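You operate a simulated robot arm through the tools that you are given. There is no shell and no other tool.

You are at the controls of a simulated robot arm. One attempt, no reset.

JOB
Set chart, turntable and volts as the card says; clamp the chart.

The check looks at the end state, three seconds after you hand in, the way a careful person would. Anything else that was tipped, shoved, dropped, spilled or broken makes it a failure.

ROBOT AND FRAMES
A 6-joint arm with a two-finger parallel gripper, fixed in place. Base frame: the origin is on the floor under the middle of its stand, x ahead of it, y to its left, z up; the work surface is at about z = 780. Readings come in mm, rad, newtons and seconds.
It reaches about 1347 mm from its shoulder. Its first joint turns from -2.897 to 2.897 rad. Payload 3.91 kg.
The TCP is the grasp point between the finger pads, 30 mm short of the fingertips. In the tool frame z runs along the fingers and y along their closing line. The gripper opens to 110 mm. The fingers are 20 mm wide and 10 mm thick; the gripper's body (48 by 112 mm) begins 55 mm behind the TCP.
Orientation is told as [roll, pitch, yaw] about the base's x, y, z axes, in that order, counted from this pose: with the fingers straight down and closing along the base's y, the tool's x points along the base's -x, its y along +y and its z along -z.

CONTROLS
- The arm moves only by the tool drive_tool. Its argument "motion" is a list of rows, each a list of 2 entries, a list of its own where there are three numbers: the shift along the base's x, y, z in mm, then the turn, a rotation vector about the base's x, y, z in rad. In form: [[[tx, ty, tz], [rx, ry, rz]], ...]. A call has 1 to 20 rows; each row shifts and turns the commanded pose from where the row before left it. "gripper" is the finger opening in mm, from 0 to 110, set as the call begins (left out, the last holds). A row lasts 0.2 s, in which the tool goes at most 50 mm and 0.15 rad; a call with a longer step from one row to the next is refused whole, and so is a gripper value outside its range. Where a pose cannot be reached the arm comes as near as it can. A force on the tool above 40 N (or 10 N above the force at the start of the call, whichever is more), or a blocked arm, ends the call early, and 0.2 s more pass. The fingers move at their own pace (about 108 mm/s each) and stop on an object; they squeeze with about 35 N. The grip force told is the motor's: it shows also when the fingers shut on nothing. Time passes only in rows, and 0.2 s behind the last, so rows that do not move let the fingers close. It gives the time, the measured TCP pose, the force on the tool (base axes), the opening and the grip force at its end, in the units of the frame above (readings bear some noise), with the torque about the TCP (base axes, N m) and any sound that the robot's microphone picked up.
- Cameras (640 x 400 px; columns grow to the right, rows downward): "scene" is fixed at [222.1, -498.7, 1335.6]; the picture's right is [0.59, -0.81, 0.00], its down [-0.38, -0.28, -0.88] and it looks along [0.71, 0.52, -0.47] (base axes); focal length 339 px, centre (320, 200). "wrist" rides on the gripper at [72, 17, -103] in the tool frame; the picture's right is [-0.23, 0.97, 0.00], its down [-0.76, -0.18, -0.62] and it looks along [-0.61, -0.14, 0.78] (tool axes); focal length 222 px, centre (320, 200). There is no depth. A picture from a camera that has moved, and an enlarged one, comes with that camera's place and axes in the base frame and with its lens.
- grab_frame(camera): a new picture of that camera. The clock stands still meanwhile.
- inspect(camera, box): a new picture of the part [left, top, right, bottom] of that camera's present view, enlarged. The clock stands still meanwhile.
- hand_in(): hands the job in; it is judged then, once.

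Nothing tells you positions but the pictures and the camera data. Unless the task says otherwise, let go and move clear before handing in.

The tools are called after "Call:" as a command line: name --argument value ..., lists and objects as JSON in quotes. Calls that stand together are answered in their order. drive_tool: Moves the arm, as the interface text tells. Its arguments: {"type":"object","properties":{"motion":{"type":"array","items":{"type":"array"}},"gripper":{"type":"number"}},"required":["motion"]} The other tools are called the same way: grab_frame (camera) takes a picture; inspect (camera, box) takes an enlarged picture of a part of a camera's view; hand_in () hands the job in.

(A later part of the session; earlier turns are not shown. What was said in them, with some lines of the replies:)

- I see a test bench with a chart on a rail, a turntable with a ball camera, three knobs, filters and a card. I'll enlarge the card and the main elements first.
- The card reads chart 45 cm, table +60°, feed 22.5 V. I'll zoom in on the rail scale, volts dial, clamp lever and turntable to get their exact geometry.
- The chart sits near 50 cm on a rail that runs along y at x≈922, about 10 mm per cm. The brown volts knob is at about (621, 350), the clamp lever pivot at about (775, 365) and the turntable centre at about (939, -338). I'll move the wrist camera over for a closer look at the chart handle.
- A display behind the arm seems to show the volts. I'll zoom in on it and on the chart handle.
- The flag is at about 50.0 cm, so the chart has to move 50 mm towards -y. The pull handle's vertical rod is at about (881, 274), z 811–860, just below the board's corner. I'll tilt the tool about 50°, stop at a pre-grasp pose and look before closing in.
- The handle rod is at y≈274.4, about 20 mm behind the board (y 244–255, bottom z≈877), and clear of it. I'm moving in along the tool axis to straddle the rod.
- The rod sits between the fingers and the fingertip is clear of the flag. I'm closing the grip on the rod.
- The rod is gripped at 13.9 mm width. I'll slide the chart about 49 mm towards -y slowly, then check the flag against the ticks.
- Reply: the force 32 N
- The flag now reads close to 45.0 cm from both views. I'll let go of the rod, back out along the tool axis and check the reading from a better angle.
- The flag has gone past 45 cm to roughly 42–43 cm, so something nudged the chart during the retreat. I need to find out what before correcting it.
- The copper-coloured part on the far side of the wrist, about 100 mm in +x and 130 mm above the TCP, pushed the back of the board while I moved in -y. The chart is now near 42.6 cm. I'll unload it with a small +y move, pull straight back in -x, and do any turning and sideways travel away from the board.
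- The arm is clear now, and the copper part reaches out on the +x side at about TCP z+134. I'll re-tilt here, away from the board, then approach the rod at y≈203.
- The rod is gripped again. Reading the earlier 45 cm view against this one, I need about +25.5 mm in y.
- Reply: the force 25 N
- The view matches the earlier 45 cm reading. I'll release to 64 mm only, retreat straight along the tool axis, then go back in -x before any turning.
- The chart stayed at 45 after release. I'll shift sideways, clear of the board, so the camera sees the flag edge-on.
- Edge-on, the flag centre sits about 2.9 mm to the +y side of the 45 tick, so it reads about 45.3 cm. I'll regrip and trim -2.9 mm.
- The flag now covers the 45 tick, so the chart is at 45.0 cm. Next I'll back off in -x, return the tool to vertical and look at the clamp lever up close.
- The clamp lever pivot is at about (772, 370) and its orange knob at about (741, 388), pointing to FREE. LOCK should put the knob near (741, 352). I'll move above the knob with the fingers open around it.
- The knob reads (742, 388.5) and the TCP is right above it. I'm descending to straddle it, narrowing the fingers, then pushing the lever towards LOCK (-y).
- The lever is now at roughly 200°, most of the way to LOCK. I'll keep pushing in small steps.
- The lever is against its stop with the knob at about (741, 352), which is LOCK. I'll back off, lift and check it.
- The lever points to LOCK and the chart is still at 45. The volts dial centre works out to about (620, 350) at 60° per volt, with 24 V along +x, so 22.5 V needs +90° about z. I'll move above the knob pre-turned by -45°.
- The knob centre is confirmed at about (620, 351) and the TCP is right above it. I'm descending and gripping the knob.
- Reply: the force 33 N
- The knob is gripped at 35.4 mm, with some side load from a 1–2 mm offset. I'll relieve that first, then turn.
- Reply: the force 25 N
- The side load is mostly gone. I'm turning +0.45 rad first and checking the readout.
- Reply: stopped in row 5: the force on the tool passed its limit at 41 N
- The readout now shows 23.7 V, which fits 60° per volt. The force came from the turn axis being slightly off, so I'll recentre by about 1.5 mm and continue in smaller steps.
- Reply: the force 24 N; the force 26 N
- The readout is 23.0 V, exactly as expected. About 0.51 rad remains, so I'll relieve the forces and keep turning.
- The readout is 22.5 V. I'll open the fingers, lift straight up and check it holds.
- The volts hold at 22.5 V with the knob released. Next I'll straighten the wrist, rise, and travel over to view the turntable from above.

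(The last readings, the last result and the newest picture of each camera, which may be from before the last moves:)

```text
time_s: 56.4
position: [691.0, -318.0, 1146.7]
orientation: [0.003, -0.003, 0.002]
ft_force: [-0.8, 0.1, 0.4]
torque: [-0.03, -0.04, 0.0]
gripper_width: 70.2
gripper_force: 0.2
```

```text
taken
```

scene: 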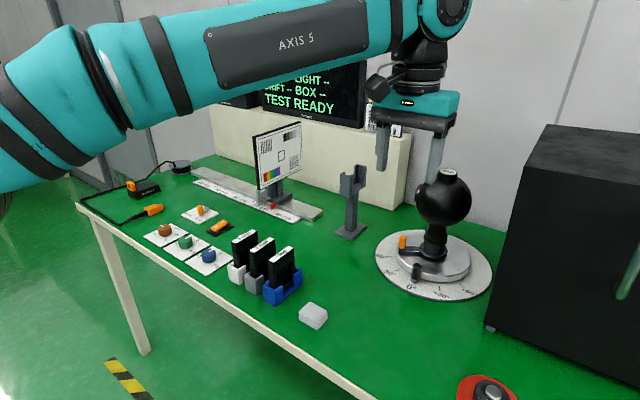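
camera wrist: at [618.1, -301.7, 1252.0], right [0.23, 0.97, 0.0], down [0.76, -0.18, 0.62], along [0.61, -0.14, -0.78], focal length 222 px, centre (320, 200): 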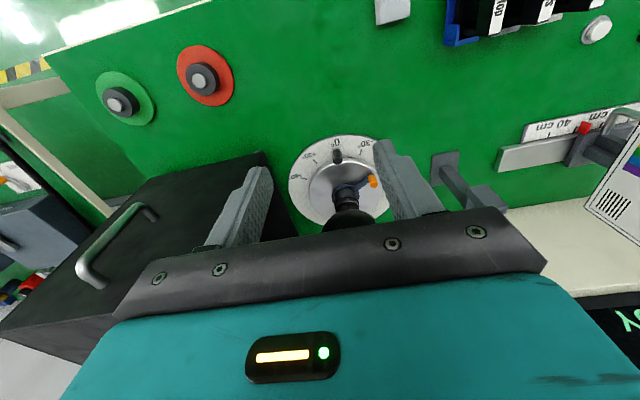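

Call:
inspect --camera "wrist" --box '[270, 120, 410, 245]'

Call:
inspect --camera "wrist" --box '[180, 120, 340, 240]'

```text
3.20 times, centred on (340, 182) of wrist
camera zoom: at [618.1, -301.7, 1252.0], right [0.23, 0.97, 0.0], down [0.76, -0.18, 0.62], along [0.61, -0.14, -0.78], focal length 711 px, centre (256, 256)
```

zoom: 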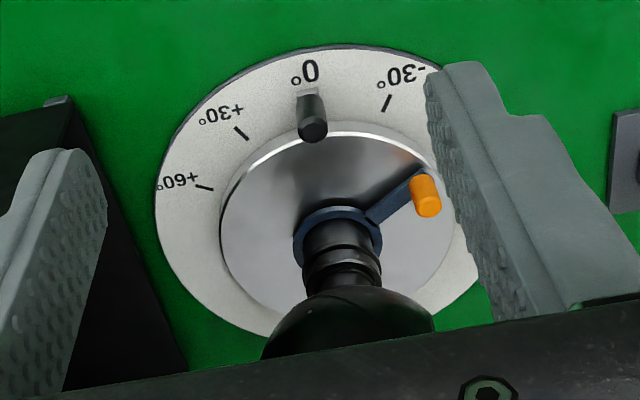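

```text
3.33 times, centred on (260, 180) of wrist
camera zoom: at [618.1, -301.7, 1252.0], right [0.23, 0.97, 0.0], down [0.76, -0.18, 0.62], along [0.61, -0.14, -0.78], focal length 740 px, centre (520, 267)
```

zoom: 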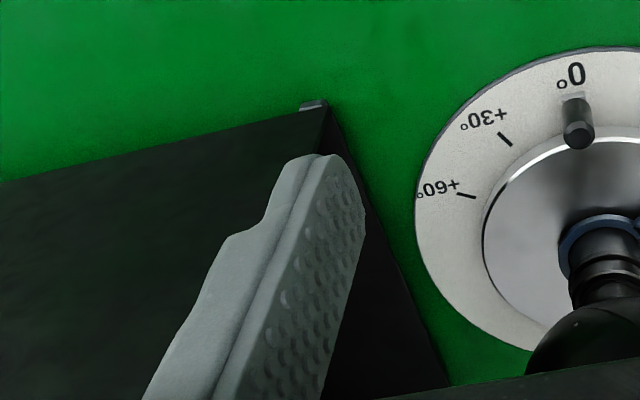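

From above I make the turntable centre (960, -315), with 0° along -x and + running counter-clockwise. The black peg is at about (846, -317), z 797–839, about 114 mm from the centre, so +60° puts it near (903, -414). The lens ball and my copper part rule out a vertical approach, so I'll come in tilted 50° as before, with a slight yaw to stay clear of the black box at y≈-482.

Call:
drive_tool --motion '[[[0, 0, -10], [0, 0, -0.14]], [[0, 2, -18], [-0.0202, -0.144, 0]], [[0, 2, -18], [-0.0202, -0.144, 0]], [[0, 2, -18], [-0.0202, -0.144, 0]], [[0, 2, -18], [-0.0202, -0.144, 0]], [[0, 2, -18], [-0.0202, -0.144, 0]], [[0, 2, -18], [-0.0202, -0.144, 0]], [[18, 0, -30], [0, 0, 0]], [[18, 0, -30], [0, 0, 0]], [[18, 0, -30], [0, 0, 0]], [[18, 0, -30], [0, 0, 0]], [[0, 0, 0], [0, 0, 0]]]' --gripper 50

Call:
grab_frame --camera "wrist"

Call:
grab_frame --camera "scene"

```text
time_s: 59.0
position: [762.3, -305.5, 909.3]
orientation: [0.003, -0.873, -0.14]
ft_force: [-0.6, 0.8, -0.1]
torque: [0.01, 0.01, 0.0]
gripper_width: 50.0
gripper_force: 0.1
```

```text
taken
camera wrist: at [639.7, -271.1, 919.9], right [0.28, 0.94, 0.18], down [-0.01, -0.18, 0.98], along [0.96, -0.28, -0.04], focal length 222 px, centre (320, 200)
```

wrist: 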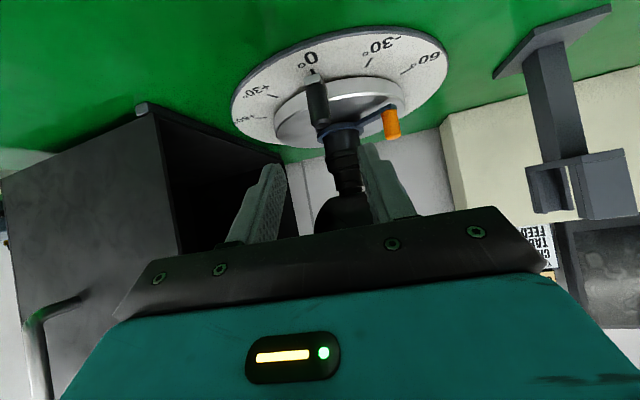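

```text
taken
```

scene: 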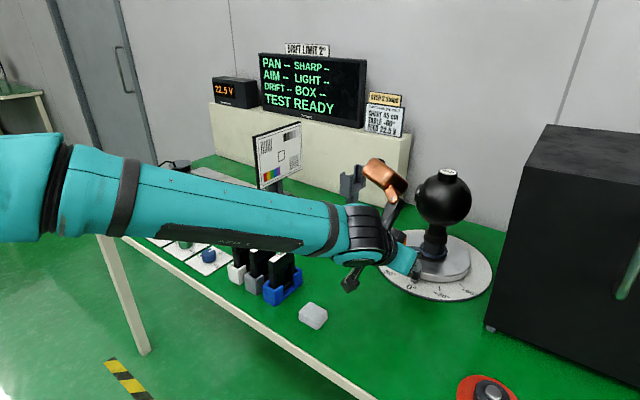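

Call:
inspect --camera "wrist" --box '[230, 20, 450, 230]'

```text
1.90 times, centred on (340, 125) of wrist
camera zoom: at [639.7, -271.1, 919.9], right [0.28, 0.94, 0.18], down [-0.01, -0.18, 0.98], along [0.96, -0.28, -0.04], focal length 423 px, centre (282, 343)
```

zoom: 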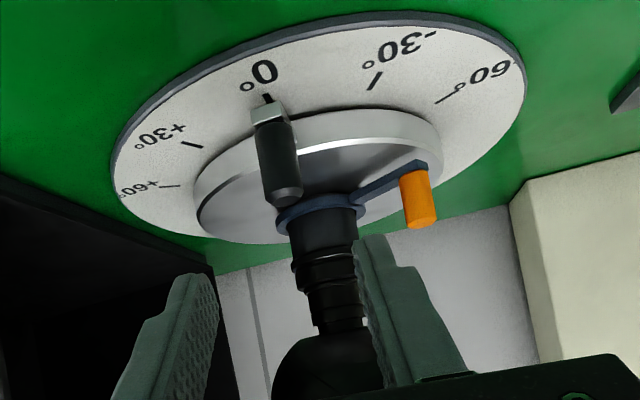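

Call:
drive_tool --motion '[[[0.6, 1.8, -8], [0, 0, 0]], [[18, -2.55, -15.25], [0, 0, 0]], [[18, -2.55, -15.25], [0, 0, 0]], [[18, -2.55, -15.25], [0, 0, 0]], [[18, -2.55, -15.25], [0, 0, 0]], [[0, 0, 0], [0, 0, 0]]]'

Call:
grab_frame --camera "wrist"

Call:
inspect --camera "scene" --box '[340, 150, 510, 310]'

```text
time_s: 60.4
position: [833.4, -315.1, 840.7]
orientation: [0.004, -0.874, -0.14]
ft_force: [-0.4, -0.7, -0.1]
torque: [0.0, -0.02, -0.01]
gripper_width: 49.9
gripper_force: 0.0
```

```text
taken
camera wrist: at [711.4, -281.7, 851.4], right [0.28, 0.94, 0.18], down [-0.01, -0.18, 0.98], along [0.96, -0.28, -0.04], focal length 222 px, centre (320, 200)
```

wrist: 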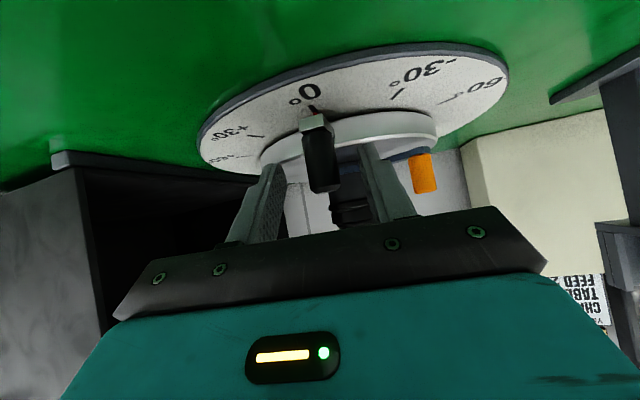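

```text
2.50 times, centred on (425, 230) of scene
camera zoom: at [222.1, -498.7, 1335.6], right [0.59, -0.81, 0.0], down [-0.38, -0.28, -0.88], along [0.71, 0.52, -0.47], focal length 849 px, centre (58, 125)
```

zoom: 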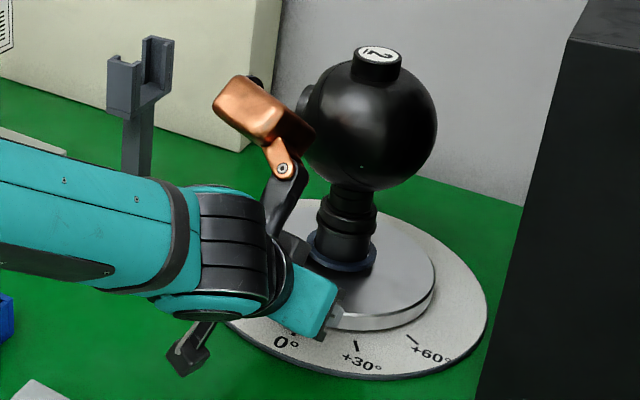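

The peg is between the fingers. I'll narrow the gap to a loose straddle and start moving along the arc, then check.

Call:
drive_tool --motion '[[[0, 0, 0], [0, 0, 0]], [[0, 0, 0], [0, 0, 0]]]' --gripper 26

Call:
drive_tool --motion '[[[0.43, -9.9, 0], [0, 0, 0]], [[1.29, -9.83, 0], [0, 0, 0]], [[2.15, -9.67, 0], [0, 0, 0]], [[0, 0, 0], [0, 0, 0]]]'

Call:
grab_frame --camera "wrist"

Call:
inspect --camera "scene" --box '[340, 150, 510, 310]'

```text
time_s: 61.0
position: [834.3, -315.7, 841.5]
orientation: [0.004, -0.874, -0.14]
ft_force: [-0.2, 0.3, 0.3]
torque: [0.06, 0.02, -0.02]
gripper_width: 25.9
gripper_force: 0.1
```

```text
time_s: 62.0
position: [838.4, -344.8, 841.2]
orientation: [0.005, -0.875, -0.139]
ft_force: [-0.4, -1.0, 0.5]
torque: [0.02, -0.01, 0.04]
gripper_width: 26.1
gripper_force: 0.1
```

```text
taken
camera wrist: at [715.7, -310.6, 851.5], right [0.28, 0.94, 0.18], down [-0.01, -0.18, 0.98], along [0.96, -0.28, -0.04], focal length 222 px, centre (320, 200)
```

wrist: 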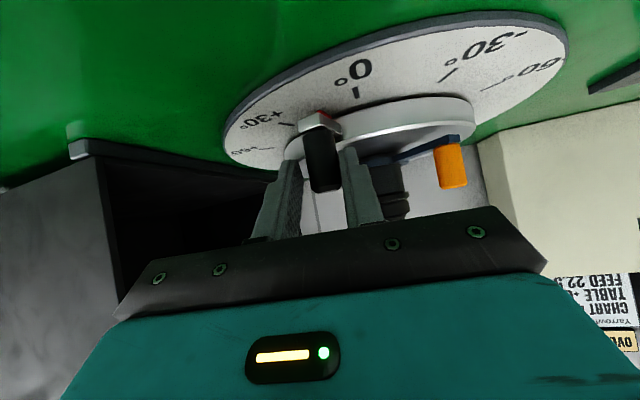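

```text
2.50 times, centred on (425, 230) of scene
camera zoom: at [222.1, -498.7, 1335.6], right [0.59, -0.81, 0.0], down [-0.38, -0.28, -0.88], along [0.71, 0.52, -0.47], focal length 849 px, centre (58, 125)
```

zoom: 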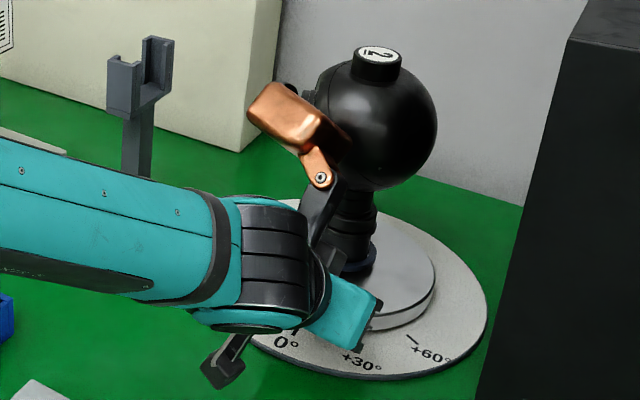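

The table turns freely with little force. I'm continuing along the arc.

Call:
drive_tool --motion '[[[2.98, -9.45, 0], [0, 0, 0]], [[3.79, -9.16, 0], [0, 0, 0]], [[4.58, -8.79, 0], [0, 0, 0]], [[5.33, -8.36, 0], [0, 0, 0]], [[6.03, -7.86, 0], [0, 0, 0]], [[0, 0, 0], [0, 0, 0]]]'

Call:
grab_frame --camera "wrist"

Call:
grab_frame --camera "scene"

```text
time_s: 63.4
position: [863.5, -387.0, 840.5]
orientation: [0.003, -0.875, -0.141]
ft_force: [0.2, 0.9, -0.4]
torque: [-0.03, -0.01, -0.02]
gripper_width: 26.0
gripper_force: 0.1
```

```text
taken
camera wrist: at [739.2, -353.0, 851.5], right [0.28, 0.94, 0.18], down [-0.01, -0.18, 0.98], along [0.96, -0.28, -0.04], focal length 222 px, centre (320, 200)
```

wrist: 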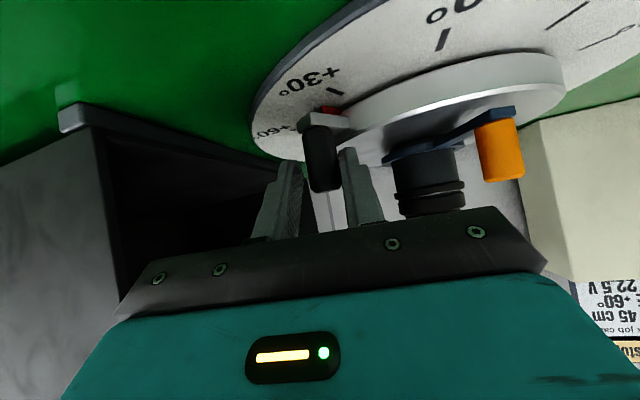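

```text
taken
```

scene: 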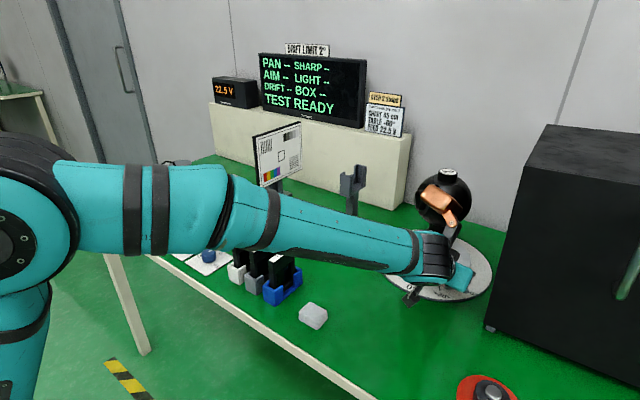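

Call:
drive_tool --motion '[[[6.7, -7.31, 0], [0, 0, 0]], [[7.31, -6.69, 0], [0, 0, 0]], [[7.86, -6.04, 0], [0, 0, 0]], [[0, 0, 0], [0, 0, 0]]]'

Call:
grab_frame --camera "wrist"

Call:
inspect --camera "scene" --box '[380, 200, 520, 310]'

```text
time_s: 64.4
position: [883.1, -408.4, 840.5]
orientation: [0.002, -0.873, -0.138]
ft_force: [0.1, 0.9, 0.6]
torque: [-0.02, 0.01, 0.02]
gripper_width: 26.6
gripper_force: 1.2
```

```text
taken
camera wrist: at [760.7, -374.2, 851.2], right [0.28, 0.94, 0.18], down [-0.01, -0.18, 0.98], along [0.96, -0.28, -0.04], focal length 222 px, centre (320, 200)
```

wrist: 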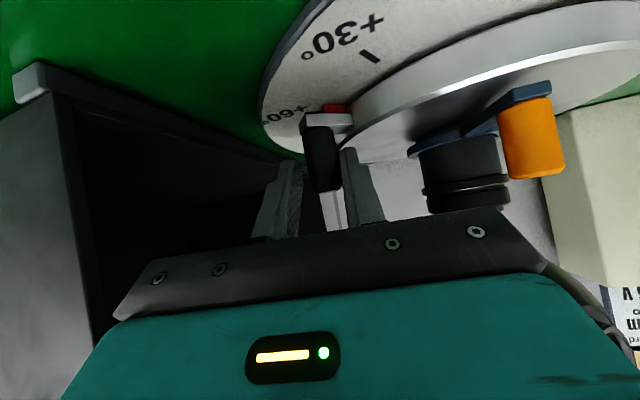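

```text
3.64 times, centred on (450, 255) of scene
camera zoom: at [222.1, -498.7, 1335.6], right [0.59, -0.81, 0.0], down [-0.38, -0.28, -0.88], along [0.71, 0.52, -0.47], focal length 1234 px, centre (-153, 0)
```

zoom: 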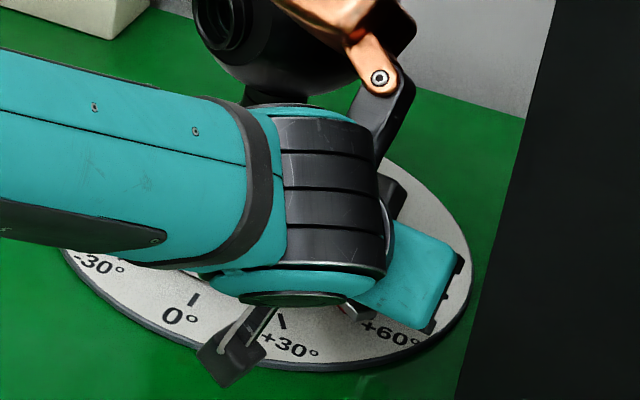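

Call:
inspect --camera "wrist" --box '[240, 80, 400, 210]'

```text
3.08 times, centred on (320, 145) of wrist
camera zoom: at [760.7, -374.2, 851.2], right [0.28, 0.94, 0.18], down [-0.01, -0.18, 0.98], along [0.96, -0.28, -0.04], focal length 684 px, centre (320, 369)
```

zoom: 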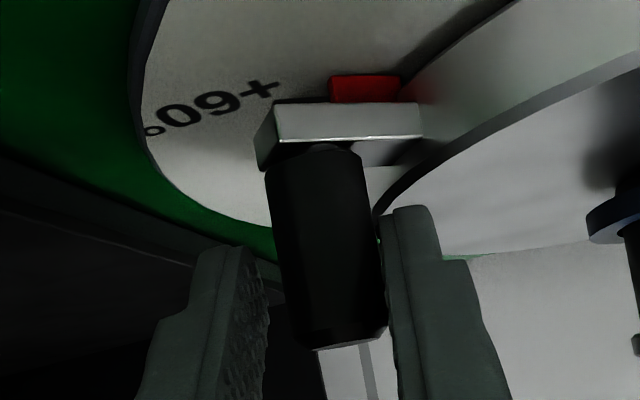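

The peg is at about 52°. I'll push the last few degrees in small steps.

Call:
drive_tool --motion '[[[3.5, -2.6, 0], [0, 0, 0]], [[3.5, -2.6, 0], [0, 0, 0]], [[3, -2, 0], [0, 0, 0]], [[0, 0, 0], [0, 0, 0]]]'

Call:
inspect --camera "wrist" --box '[240, 80, 400, 210]'

Call:
inspect --camera "scene" --box '[420, 250, 500, 310]'

```text
time_s: 65.4
position: [893.4, -414.5, 839.8]
orientation: [0.003, -0.875, -0.141]
ft_force: [-3.3, 0.2, 2.8]
torque: [0.37, -0.57, 0.24]
gripper_width: 26.8
gripper_force: 1.3
```

```text
3.08 times, centred on (320, 145) of wrist
camera zoom: at [770.1, -381.2, 852.0], right [0.28, 0.94, 0.18], down [-0.01, -0.18, 0.98], along [0.96, -0.28, -0.04], focal length 684 px, centre (320, 369)
```

zoom: 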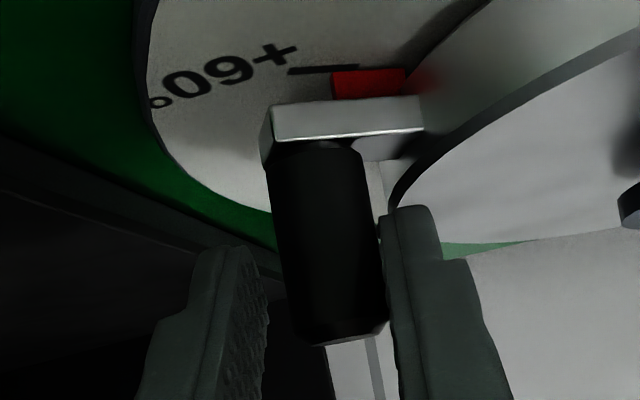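

```text
6.67 times, centred on (460, 280) of scene
camera zoom: at [222.1, -498.7, 1335.6], right [0.59, -0.81, 0.0], down [-0.38, -0.28, -0.88], along [0.71, 0.52, -0.47], focal length 2263 px, centre (-613, -333)
```

zoom: 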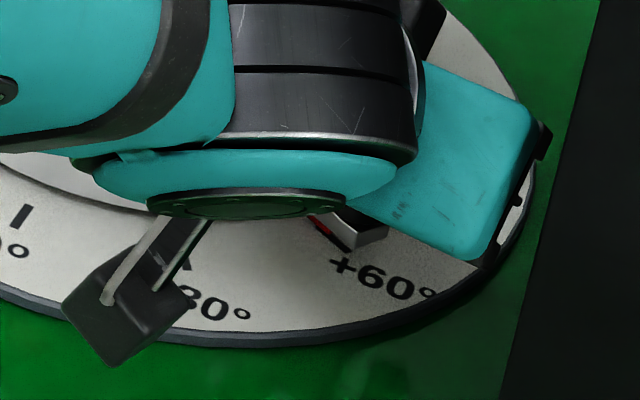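

Call:
inspect --camera "wrist" --box '[290, 85, 360, 130]'

Call:
inspect --camera "scene" --box '[446, 270, 486, 297]'

```text
8.89 times, centred on (325, 108) of wrist
camera zoom: at [770.1, -381.2, 852.0], right [0.28, 0.94, 0.18], down [-0.01, -0.18, 0.98], along [0.96, -0.28, -0.04], focal length 1974 px, centre (276, 1022)
```

zoom: 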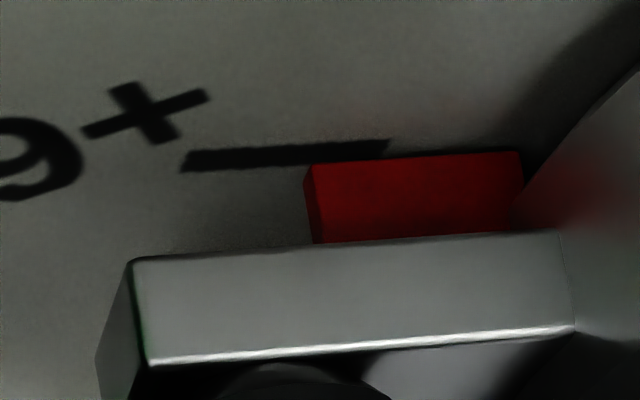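

```text
14.81 times, centred on (466, 284) of scene
camera zoom: at [222.1, -498.7, 1335.6], right [0.59, -0.81, 0.0], down [-0.38, -0.28, -0.88], along [0.71, 0.52, -0.47], focal length 5028 px, centre (-1843, -1037)
```

zoom: 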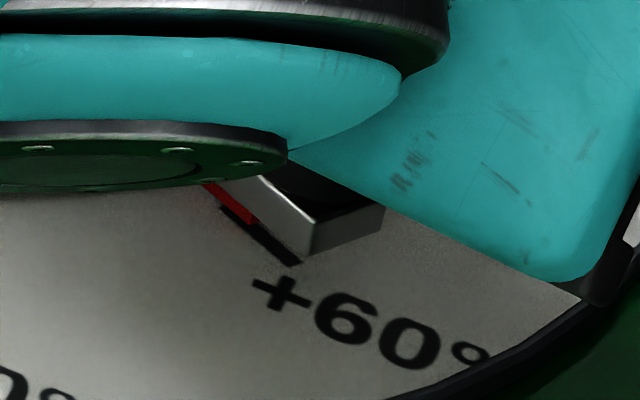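

The pointer looks very close to the +60° tick. I'll open the fingers, back out along the tool axis and take a clearer view of the alignment.

Call:
drive_tool --motion '[[[0, 0, 0], [0, 0, 0]], [[0, 0, 0], [0, 0, 0]]]' --gripper 48

Call:
drive_tool --motion '[[[-18, 2.55, 15.25], [0, 0, 0]], [[-18, 2.55, 15.25], [0, 0, 0]], [[-18, 2.55, 15.25], [0, 0, 0]], [[-18, 2.55, 15.25], [0, 0, 0]], [[-18, 2.55, 15.25], [0, 0, 0]], [[0, 0, 0], [0, 0, 0]]]'

Call:
grab_frame --camera "wrist"

Call:
inspect --camera "wrist" --box '[270, 70, 390, 170]'

Call:
inspect --camera "scene" --box '[420, 250, 500, 310]'

```text
time_s: 66.0
position: [892.2, -415.3, 841.2]
orientation: [0.005, -0.874, -0.142]
ft_force: [-4.4, -1.5, 3.4]
torque: [0.46, -0.63, 0.25]
gripper_width: 48.1
gripper_force: 0.1
```

```text
time_s: 67.4
position: [805.8, -403.4, 917.3]
orientation: [0.003, -0.874, -0.139]
ft_force: [-0.3, -0.4, 0.3]
torque: [0.0, -0.01, -0.01]
gripper_width: 47.9
gripper_force: 0.0
```

```text
taken
camera wrist: at [682.0, -370.1, 928.2], right [0.28, 0.94, 0.18], down [-0.01, -0.18, 0.98], along [0.96, -0.28, -0.04], focal length 222 px, centre (320, 200)
```

wrist: 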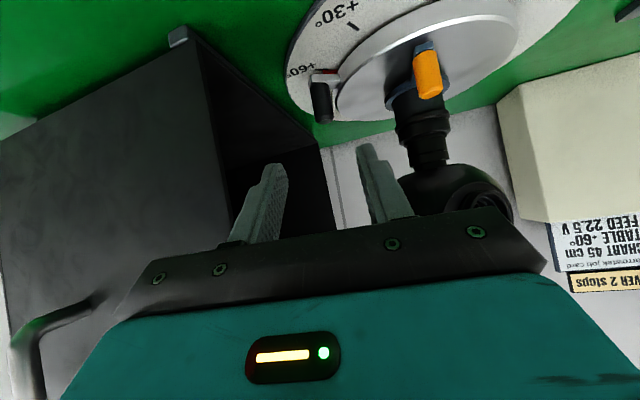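

```text
4.00 times, centred on (330, 120) of wrist
camera zoom: at [682.0, -370.1, 928.2], right [0.28, 0.94, 0.18], down [-0.01, -0.18, 0.98], along [0.96, -0.28, -0.04], focal length 888 px, centre (280, 520)
```

zoom: 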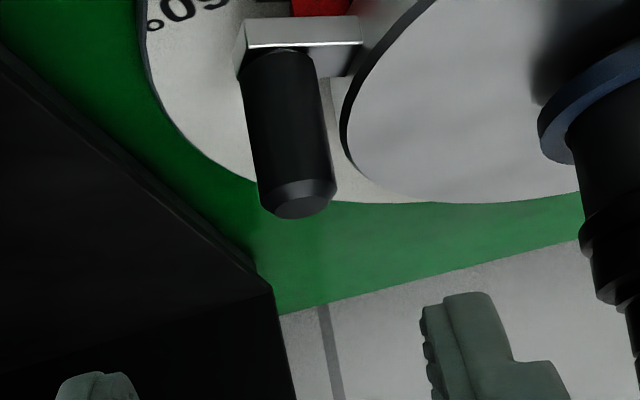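

```text
6.67 times, centred on (460, 280) of scene
camera zoom: at [222.1, -498.7, 1335.6], right [0.59, -0.81, 0.0], down [-0.38, -0.28, -0.88], along [0.71, 0.52, -0.47], focal length 2263 px, centre (-613, -333)
```

zoom: 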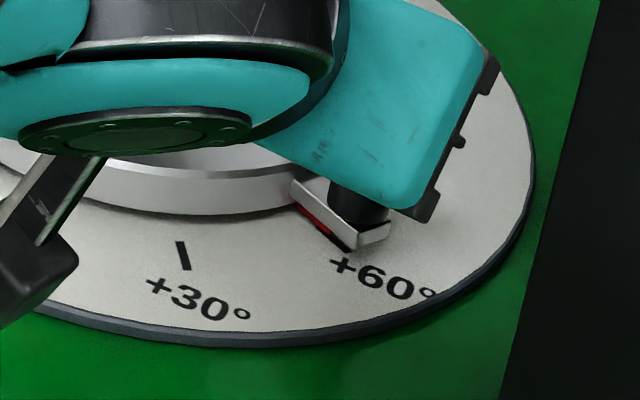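

Call:
inspect --camera "scene" --box '[446, 270, 486, 297]'

Call:
inspect --camera "wrist" --box '[280, 50, 350, 100]'

```text
14.81 times, centred on (466, 284) of scene
camera zoom: at [222.1, -498.7, 1335.6], right [0.59, -0.81, 0.0], down [-0.38, -0.28, -0.88], along [0.71, 0.52, -0.47], focal length 5028 px, centre (-1843, -1037)
```

zoom: 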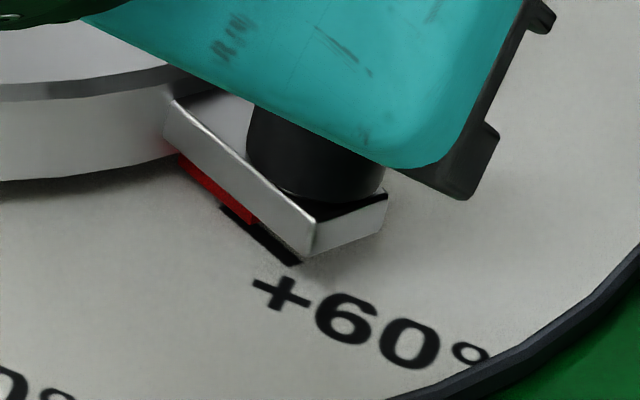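

```text
8.00 times, centred on (315, 75) of wrist
camera zoom: at [682.0, -370.1, 928.2], right [0.28, 0.94, 0.18], down [-0.01, -0.18, 0.98], along [0.96, -0.28, -0.04], focal length 1777 px, centre (360, 1200)
```

zoom: 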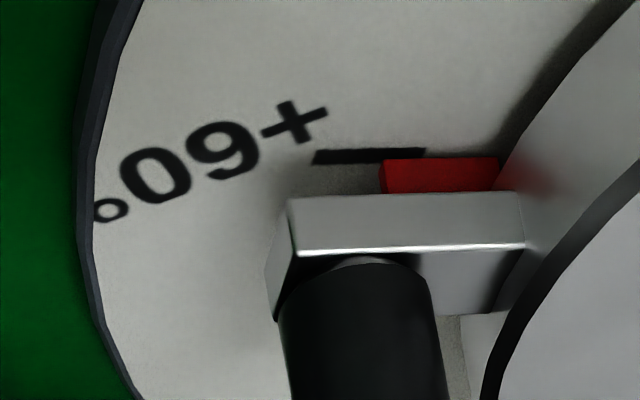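

Two-view geometry puts the red pointer on the +60° tick to within about half a degree. I'll retreat well clear and run a final check on everything.

Call:
drive_tool --motion '[[[-30, 4, 25], [0, 0, 0]], [[-30, 4, 25], [0, 0, 0]], [[-30, 10, 30], [0, 0, 0]], [[-25, 15, 35], [0, 0, 0]], [[-15, 20, 35], [0.0202, 0.144, 0]], [[-10, 20, 35], [0.0202, 0.144, 0]], [[0, 20, 30], [0.0202, 0.144, 0]], [[0, 20, 0], [0.0202, 0.144, 0]], [[0, 20, 0], [0.0202, 0.144, 0]], [[0, 20, 0], [0.0202, 0.144, 0]], [[0, 0, 0], [0, 0, 0.14]], [[0, 0, 0], [0, 0, 0]]]'

Call:
grab_frame --camera "scene"

Call:
grab_frame --camera "wrist"

Call:
inspect --camera "scene" --box '[370, 150, 510, 310]'

Call:
inspect --camera "scene" --box '[430, 260, 490, 300]'

```text
time_s: 70.0
position: [663.0, -249.5, 1131.2]
orientation: [0.004, -0.002, 0.001]
ft_force: [-0.9, -0.3, -0.2]
torque: [0.02, -0.02, -0.02]
gripper_width: 47.9
gripper_force: 0.0
```

```text
taken
```

scene: 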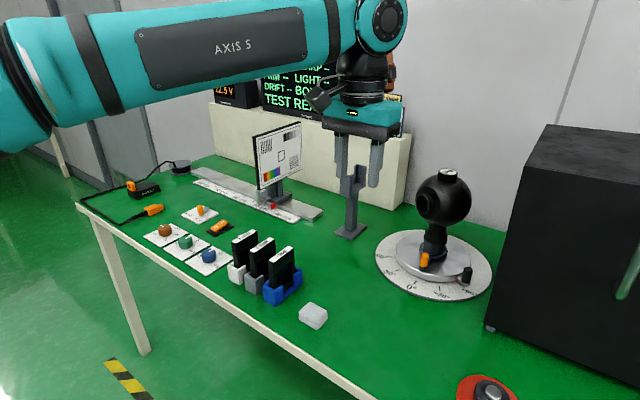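

```text
taken
camera wrist: at [589.3, -233.3, 1234.6], right [0.23, 0.97, 0.0], down [0.76, -0.18, 0.62], along [0.61, -0.14, -0.78], focal length 222 px, centre (320, 200)
```

wrist: 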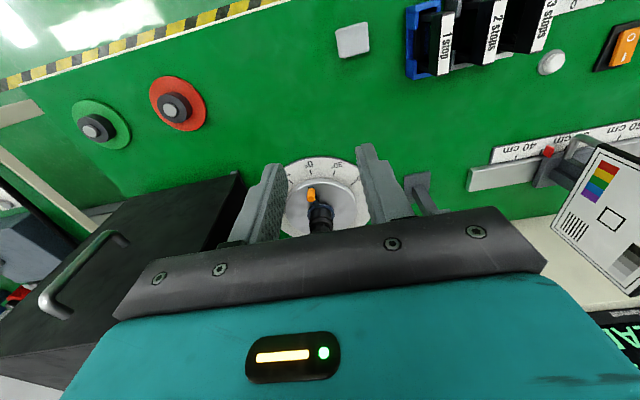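

```text
2.50 times, centred on (440, 230) of scene
camera zoom: at [222.1, -498.7, 1335.6], right [0.59, -0.81, 0.0], down [-0.38, -0.28, -0.88], along [0.71, 0.52, -0.47], focal length 849 px, centre (20, 125)
```

zoom: 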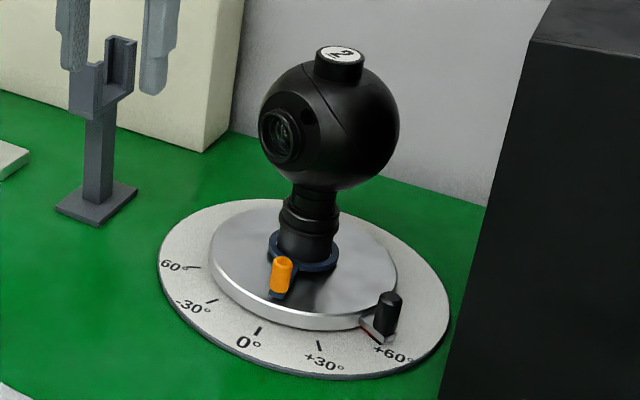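

```text
10.00 times, centred on (460, 280) of scene
camera zoom: at [222.1, -498.7, 1335.6], right [0.59, -0.81, 0.0], down [-0.38, -0.28, -0.88], along [0.71, 0.52, -0.47], focal length 3394 px, centre (-1080, -600)
```

zoom: 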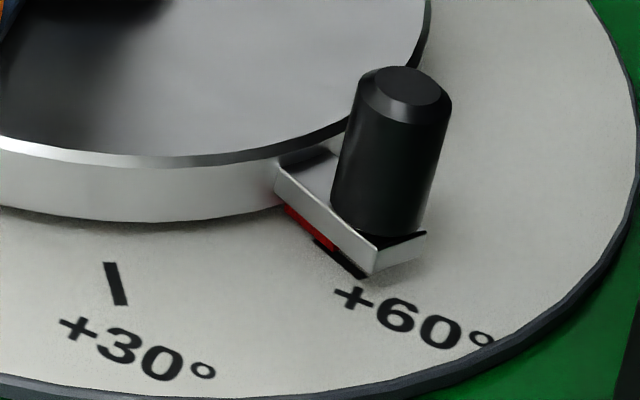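

Everything looks right from the scene camera. I'll take one top-down wrist view of the turntable pointer, staying high and clear, to confirm the angle.

Call:
drive_tool --motion '[[[20, -30, 0], [0, 0, 0]], [[20, -30, 0], [0, 0, 0]], [[20, -30, 0], [0, 0, 0]], [[20, -30, 0], [0, 0, 0]], [[0, 0, 0], [0, 0, 0]]]' --gripper 100

Call:
grab_frame --camera "wrist"

Call:
inspect --camera "wrist" --box '[270, 110, 430, 225]'

```text
time_s: 71.2
position: [742.1, -370.8, 1131.6]
orientation: [0.004, -0.002, 0.0]
ft_force: [0.5, -0.5, 0.6]
torque: [-0.02, 0.03, -0.01]
gripper_width: 100.1
gripper_force: 0.0
```

```text
taken
camera wrist: at [669.1, -354.2, 1235.0], right [0.23, 0.97, 0.0], down [0.76, -0.18, 0.62], along [0.61, -0.14, -0.78], focal length 222 px, centre (320, 200)
```

wrist: 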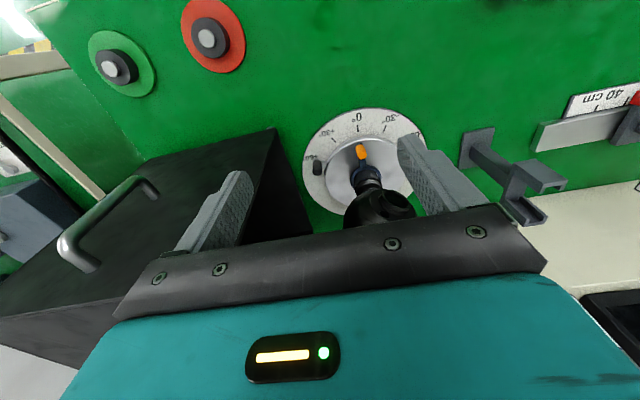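

```text
3.48 times, centred on (350, 168) of wrist
camera zoom: at [669.1, -354.2, 1235.0], right [0.23, 0.97, 0.0], down [0.76, -0.18, 0.62], along [0.61, -0.14, -0.78], focal length 773 px, centre (216, 313)
```

zoom: 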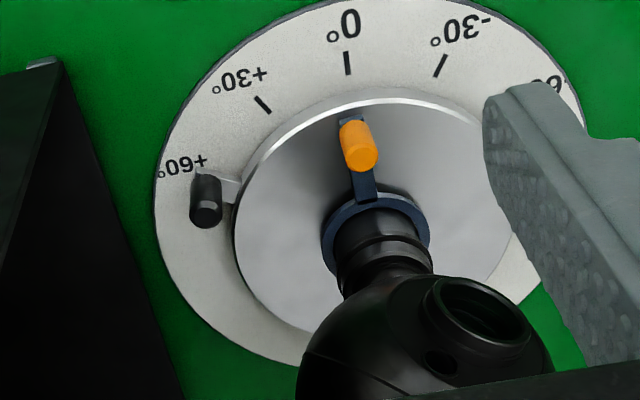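

Measured from above, the peg's angle comes out at about 59.6°, which agrees with the pointer on +60°. I'll do a last check of the chart, the volts and the rest of the bench, with the arm up and clear.

Call:
drive_tool --motion '[[[-30, 20, 15], [0, 0, 0]], [[-30, 20, 15], [0, 0, 0]], [[-30, 20, 15], [0, 0, 0]], [[-30, 20, 0], [0, 0, 0]], [[0, 0, 0], [0, 0, 0]]]'

Call:
grab_frame --camera "scene"

Call:
inspect --camera "scene" --box '[205, 70, 265, 112]'

Call:
inspect --camera "scene" --box '[240, 180, 310, 224]'

Call:
inspect --camera "scene" --box '[130, 180, 330, 330]'

```text
time_s: 72.4
position: [623.2, -287.3, 1174.3]
orientation: [0.003, 0.0, 0.0]
ft_force: [0.2, 0.8, 0.6]
torque: [-0.02, 0.0, -0.01]
gripper_width: 100.1
gripper_force: 0.1
```

```text
taken
```

scene: 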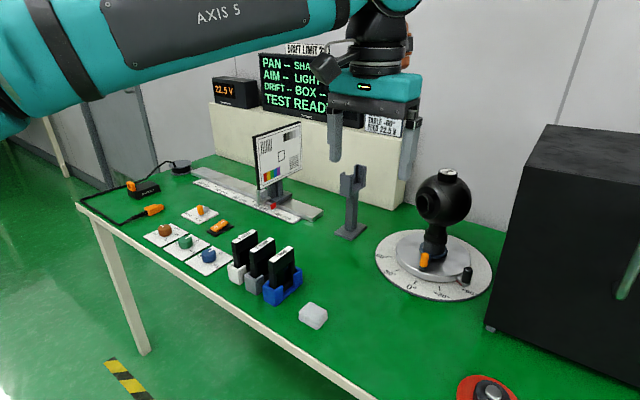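

```text
9.52 times, centred on (235, 91) of scene
camera zoom: at [222.1, -498.7, 1335.6], right [0.59, -0.81, 0.0], down [-0.38, -0.28, -0.88], along [0.71, 0.52, -0.47], focal length 3233 px, centre (1130, 1238)
```

zoom: 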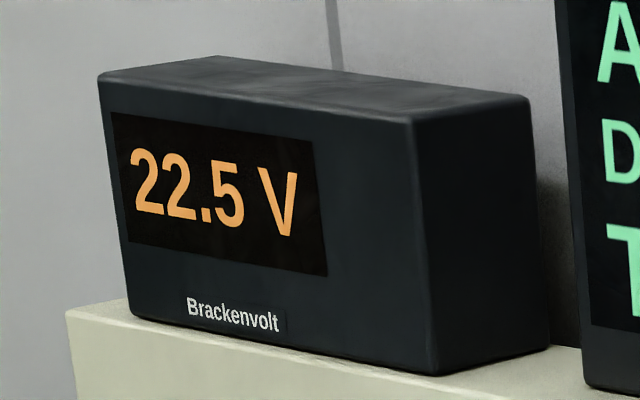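

```text
9.09 times, centred on (275, 202) of scene
camera zoom: at [222.1, -498.7, 1335.6], right [0.59, -0.81, 0.0], down [-0.38, -0.28, -0.88], along [0.71, 0.52, -0.47], focal length 3086 px, centre (729, 182)
```

zoom: 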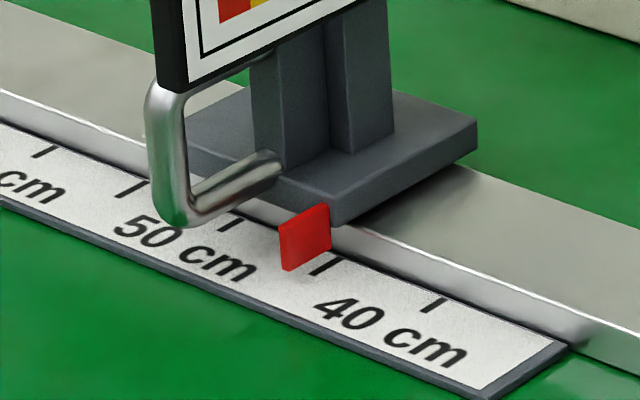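

```text
2.67 times, centred on (230, 255) of scene
camera zoom: at [222.1, -498.7, 1335.6], right [0.59, -0.81, 0.0], down [-0.38, -0.28, -0.88], along [0.71, 0.52, -0.47], focal length 905 px, centre (560, 53)
```

zoom: 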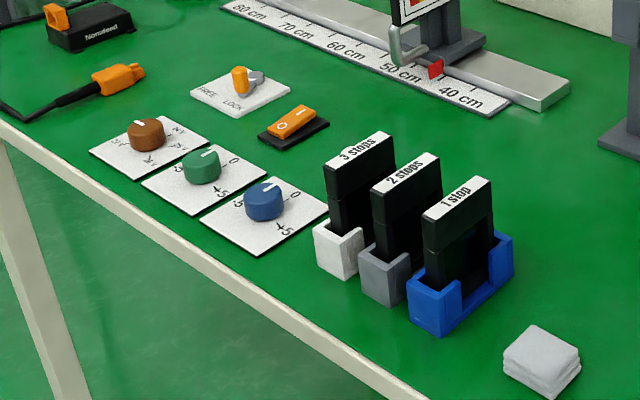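

The chart is at 45 cm with the clamp on LOCK, the table is at +60°, and the feed reads 22.5 V. Nothing else on the bench has moved and the arm is clear, so I'm handing in.

Call:
hand_in

```text
The job is handed in.
```

I set all three values from the card, clamped the chart and handed the job in. No result came back with the hand-in.

| Item | Card | Final reading |
|---|---|---|
| Chart | 45 cm | Flag lies over the 45 cm tick; clamp lever is against its stop at LOCK |
| Turntable | +60° | Pointer is on the +60° tick; I measured it at 59.6–60° |
| Feed | 22.5 V | Display shows 22.5 V |

While I was backing away from the chart the first time, the copper-coloured part on the wrist bumped the back of the board. That pushed the chart to about 42.6 cm. I moved it back to 45 cm and checked it before clamping, and it was still there at the end.

In the last pictures nothing else on the bench had moved, and the arm was up and clear.
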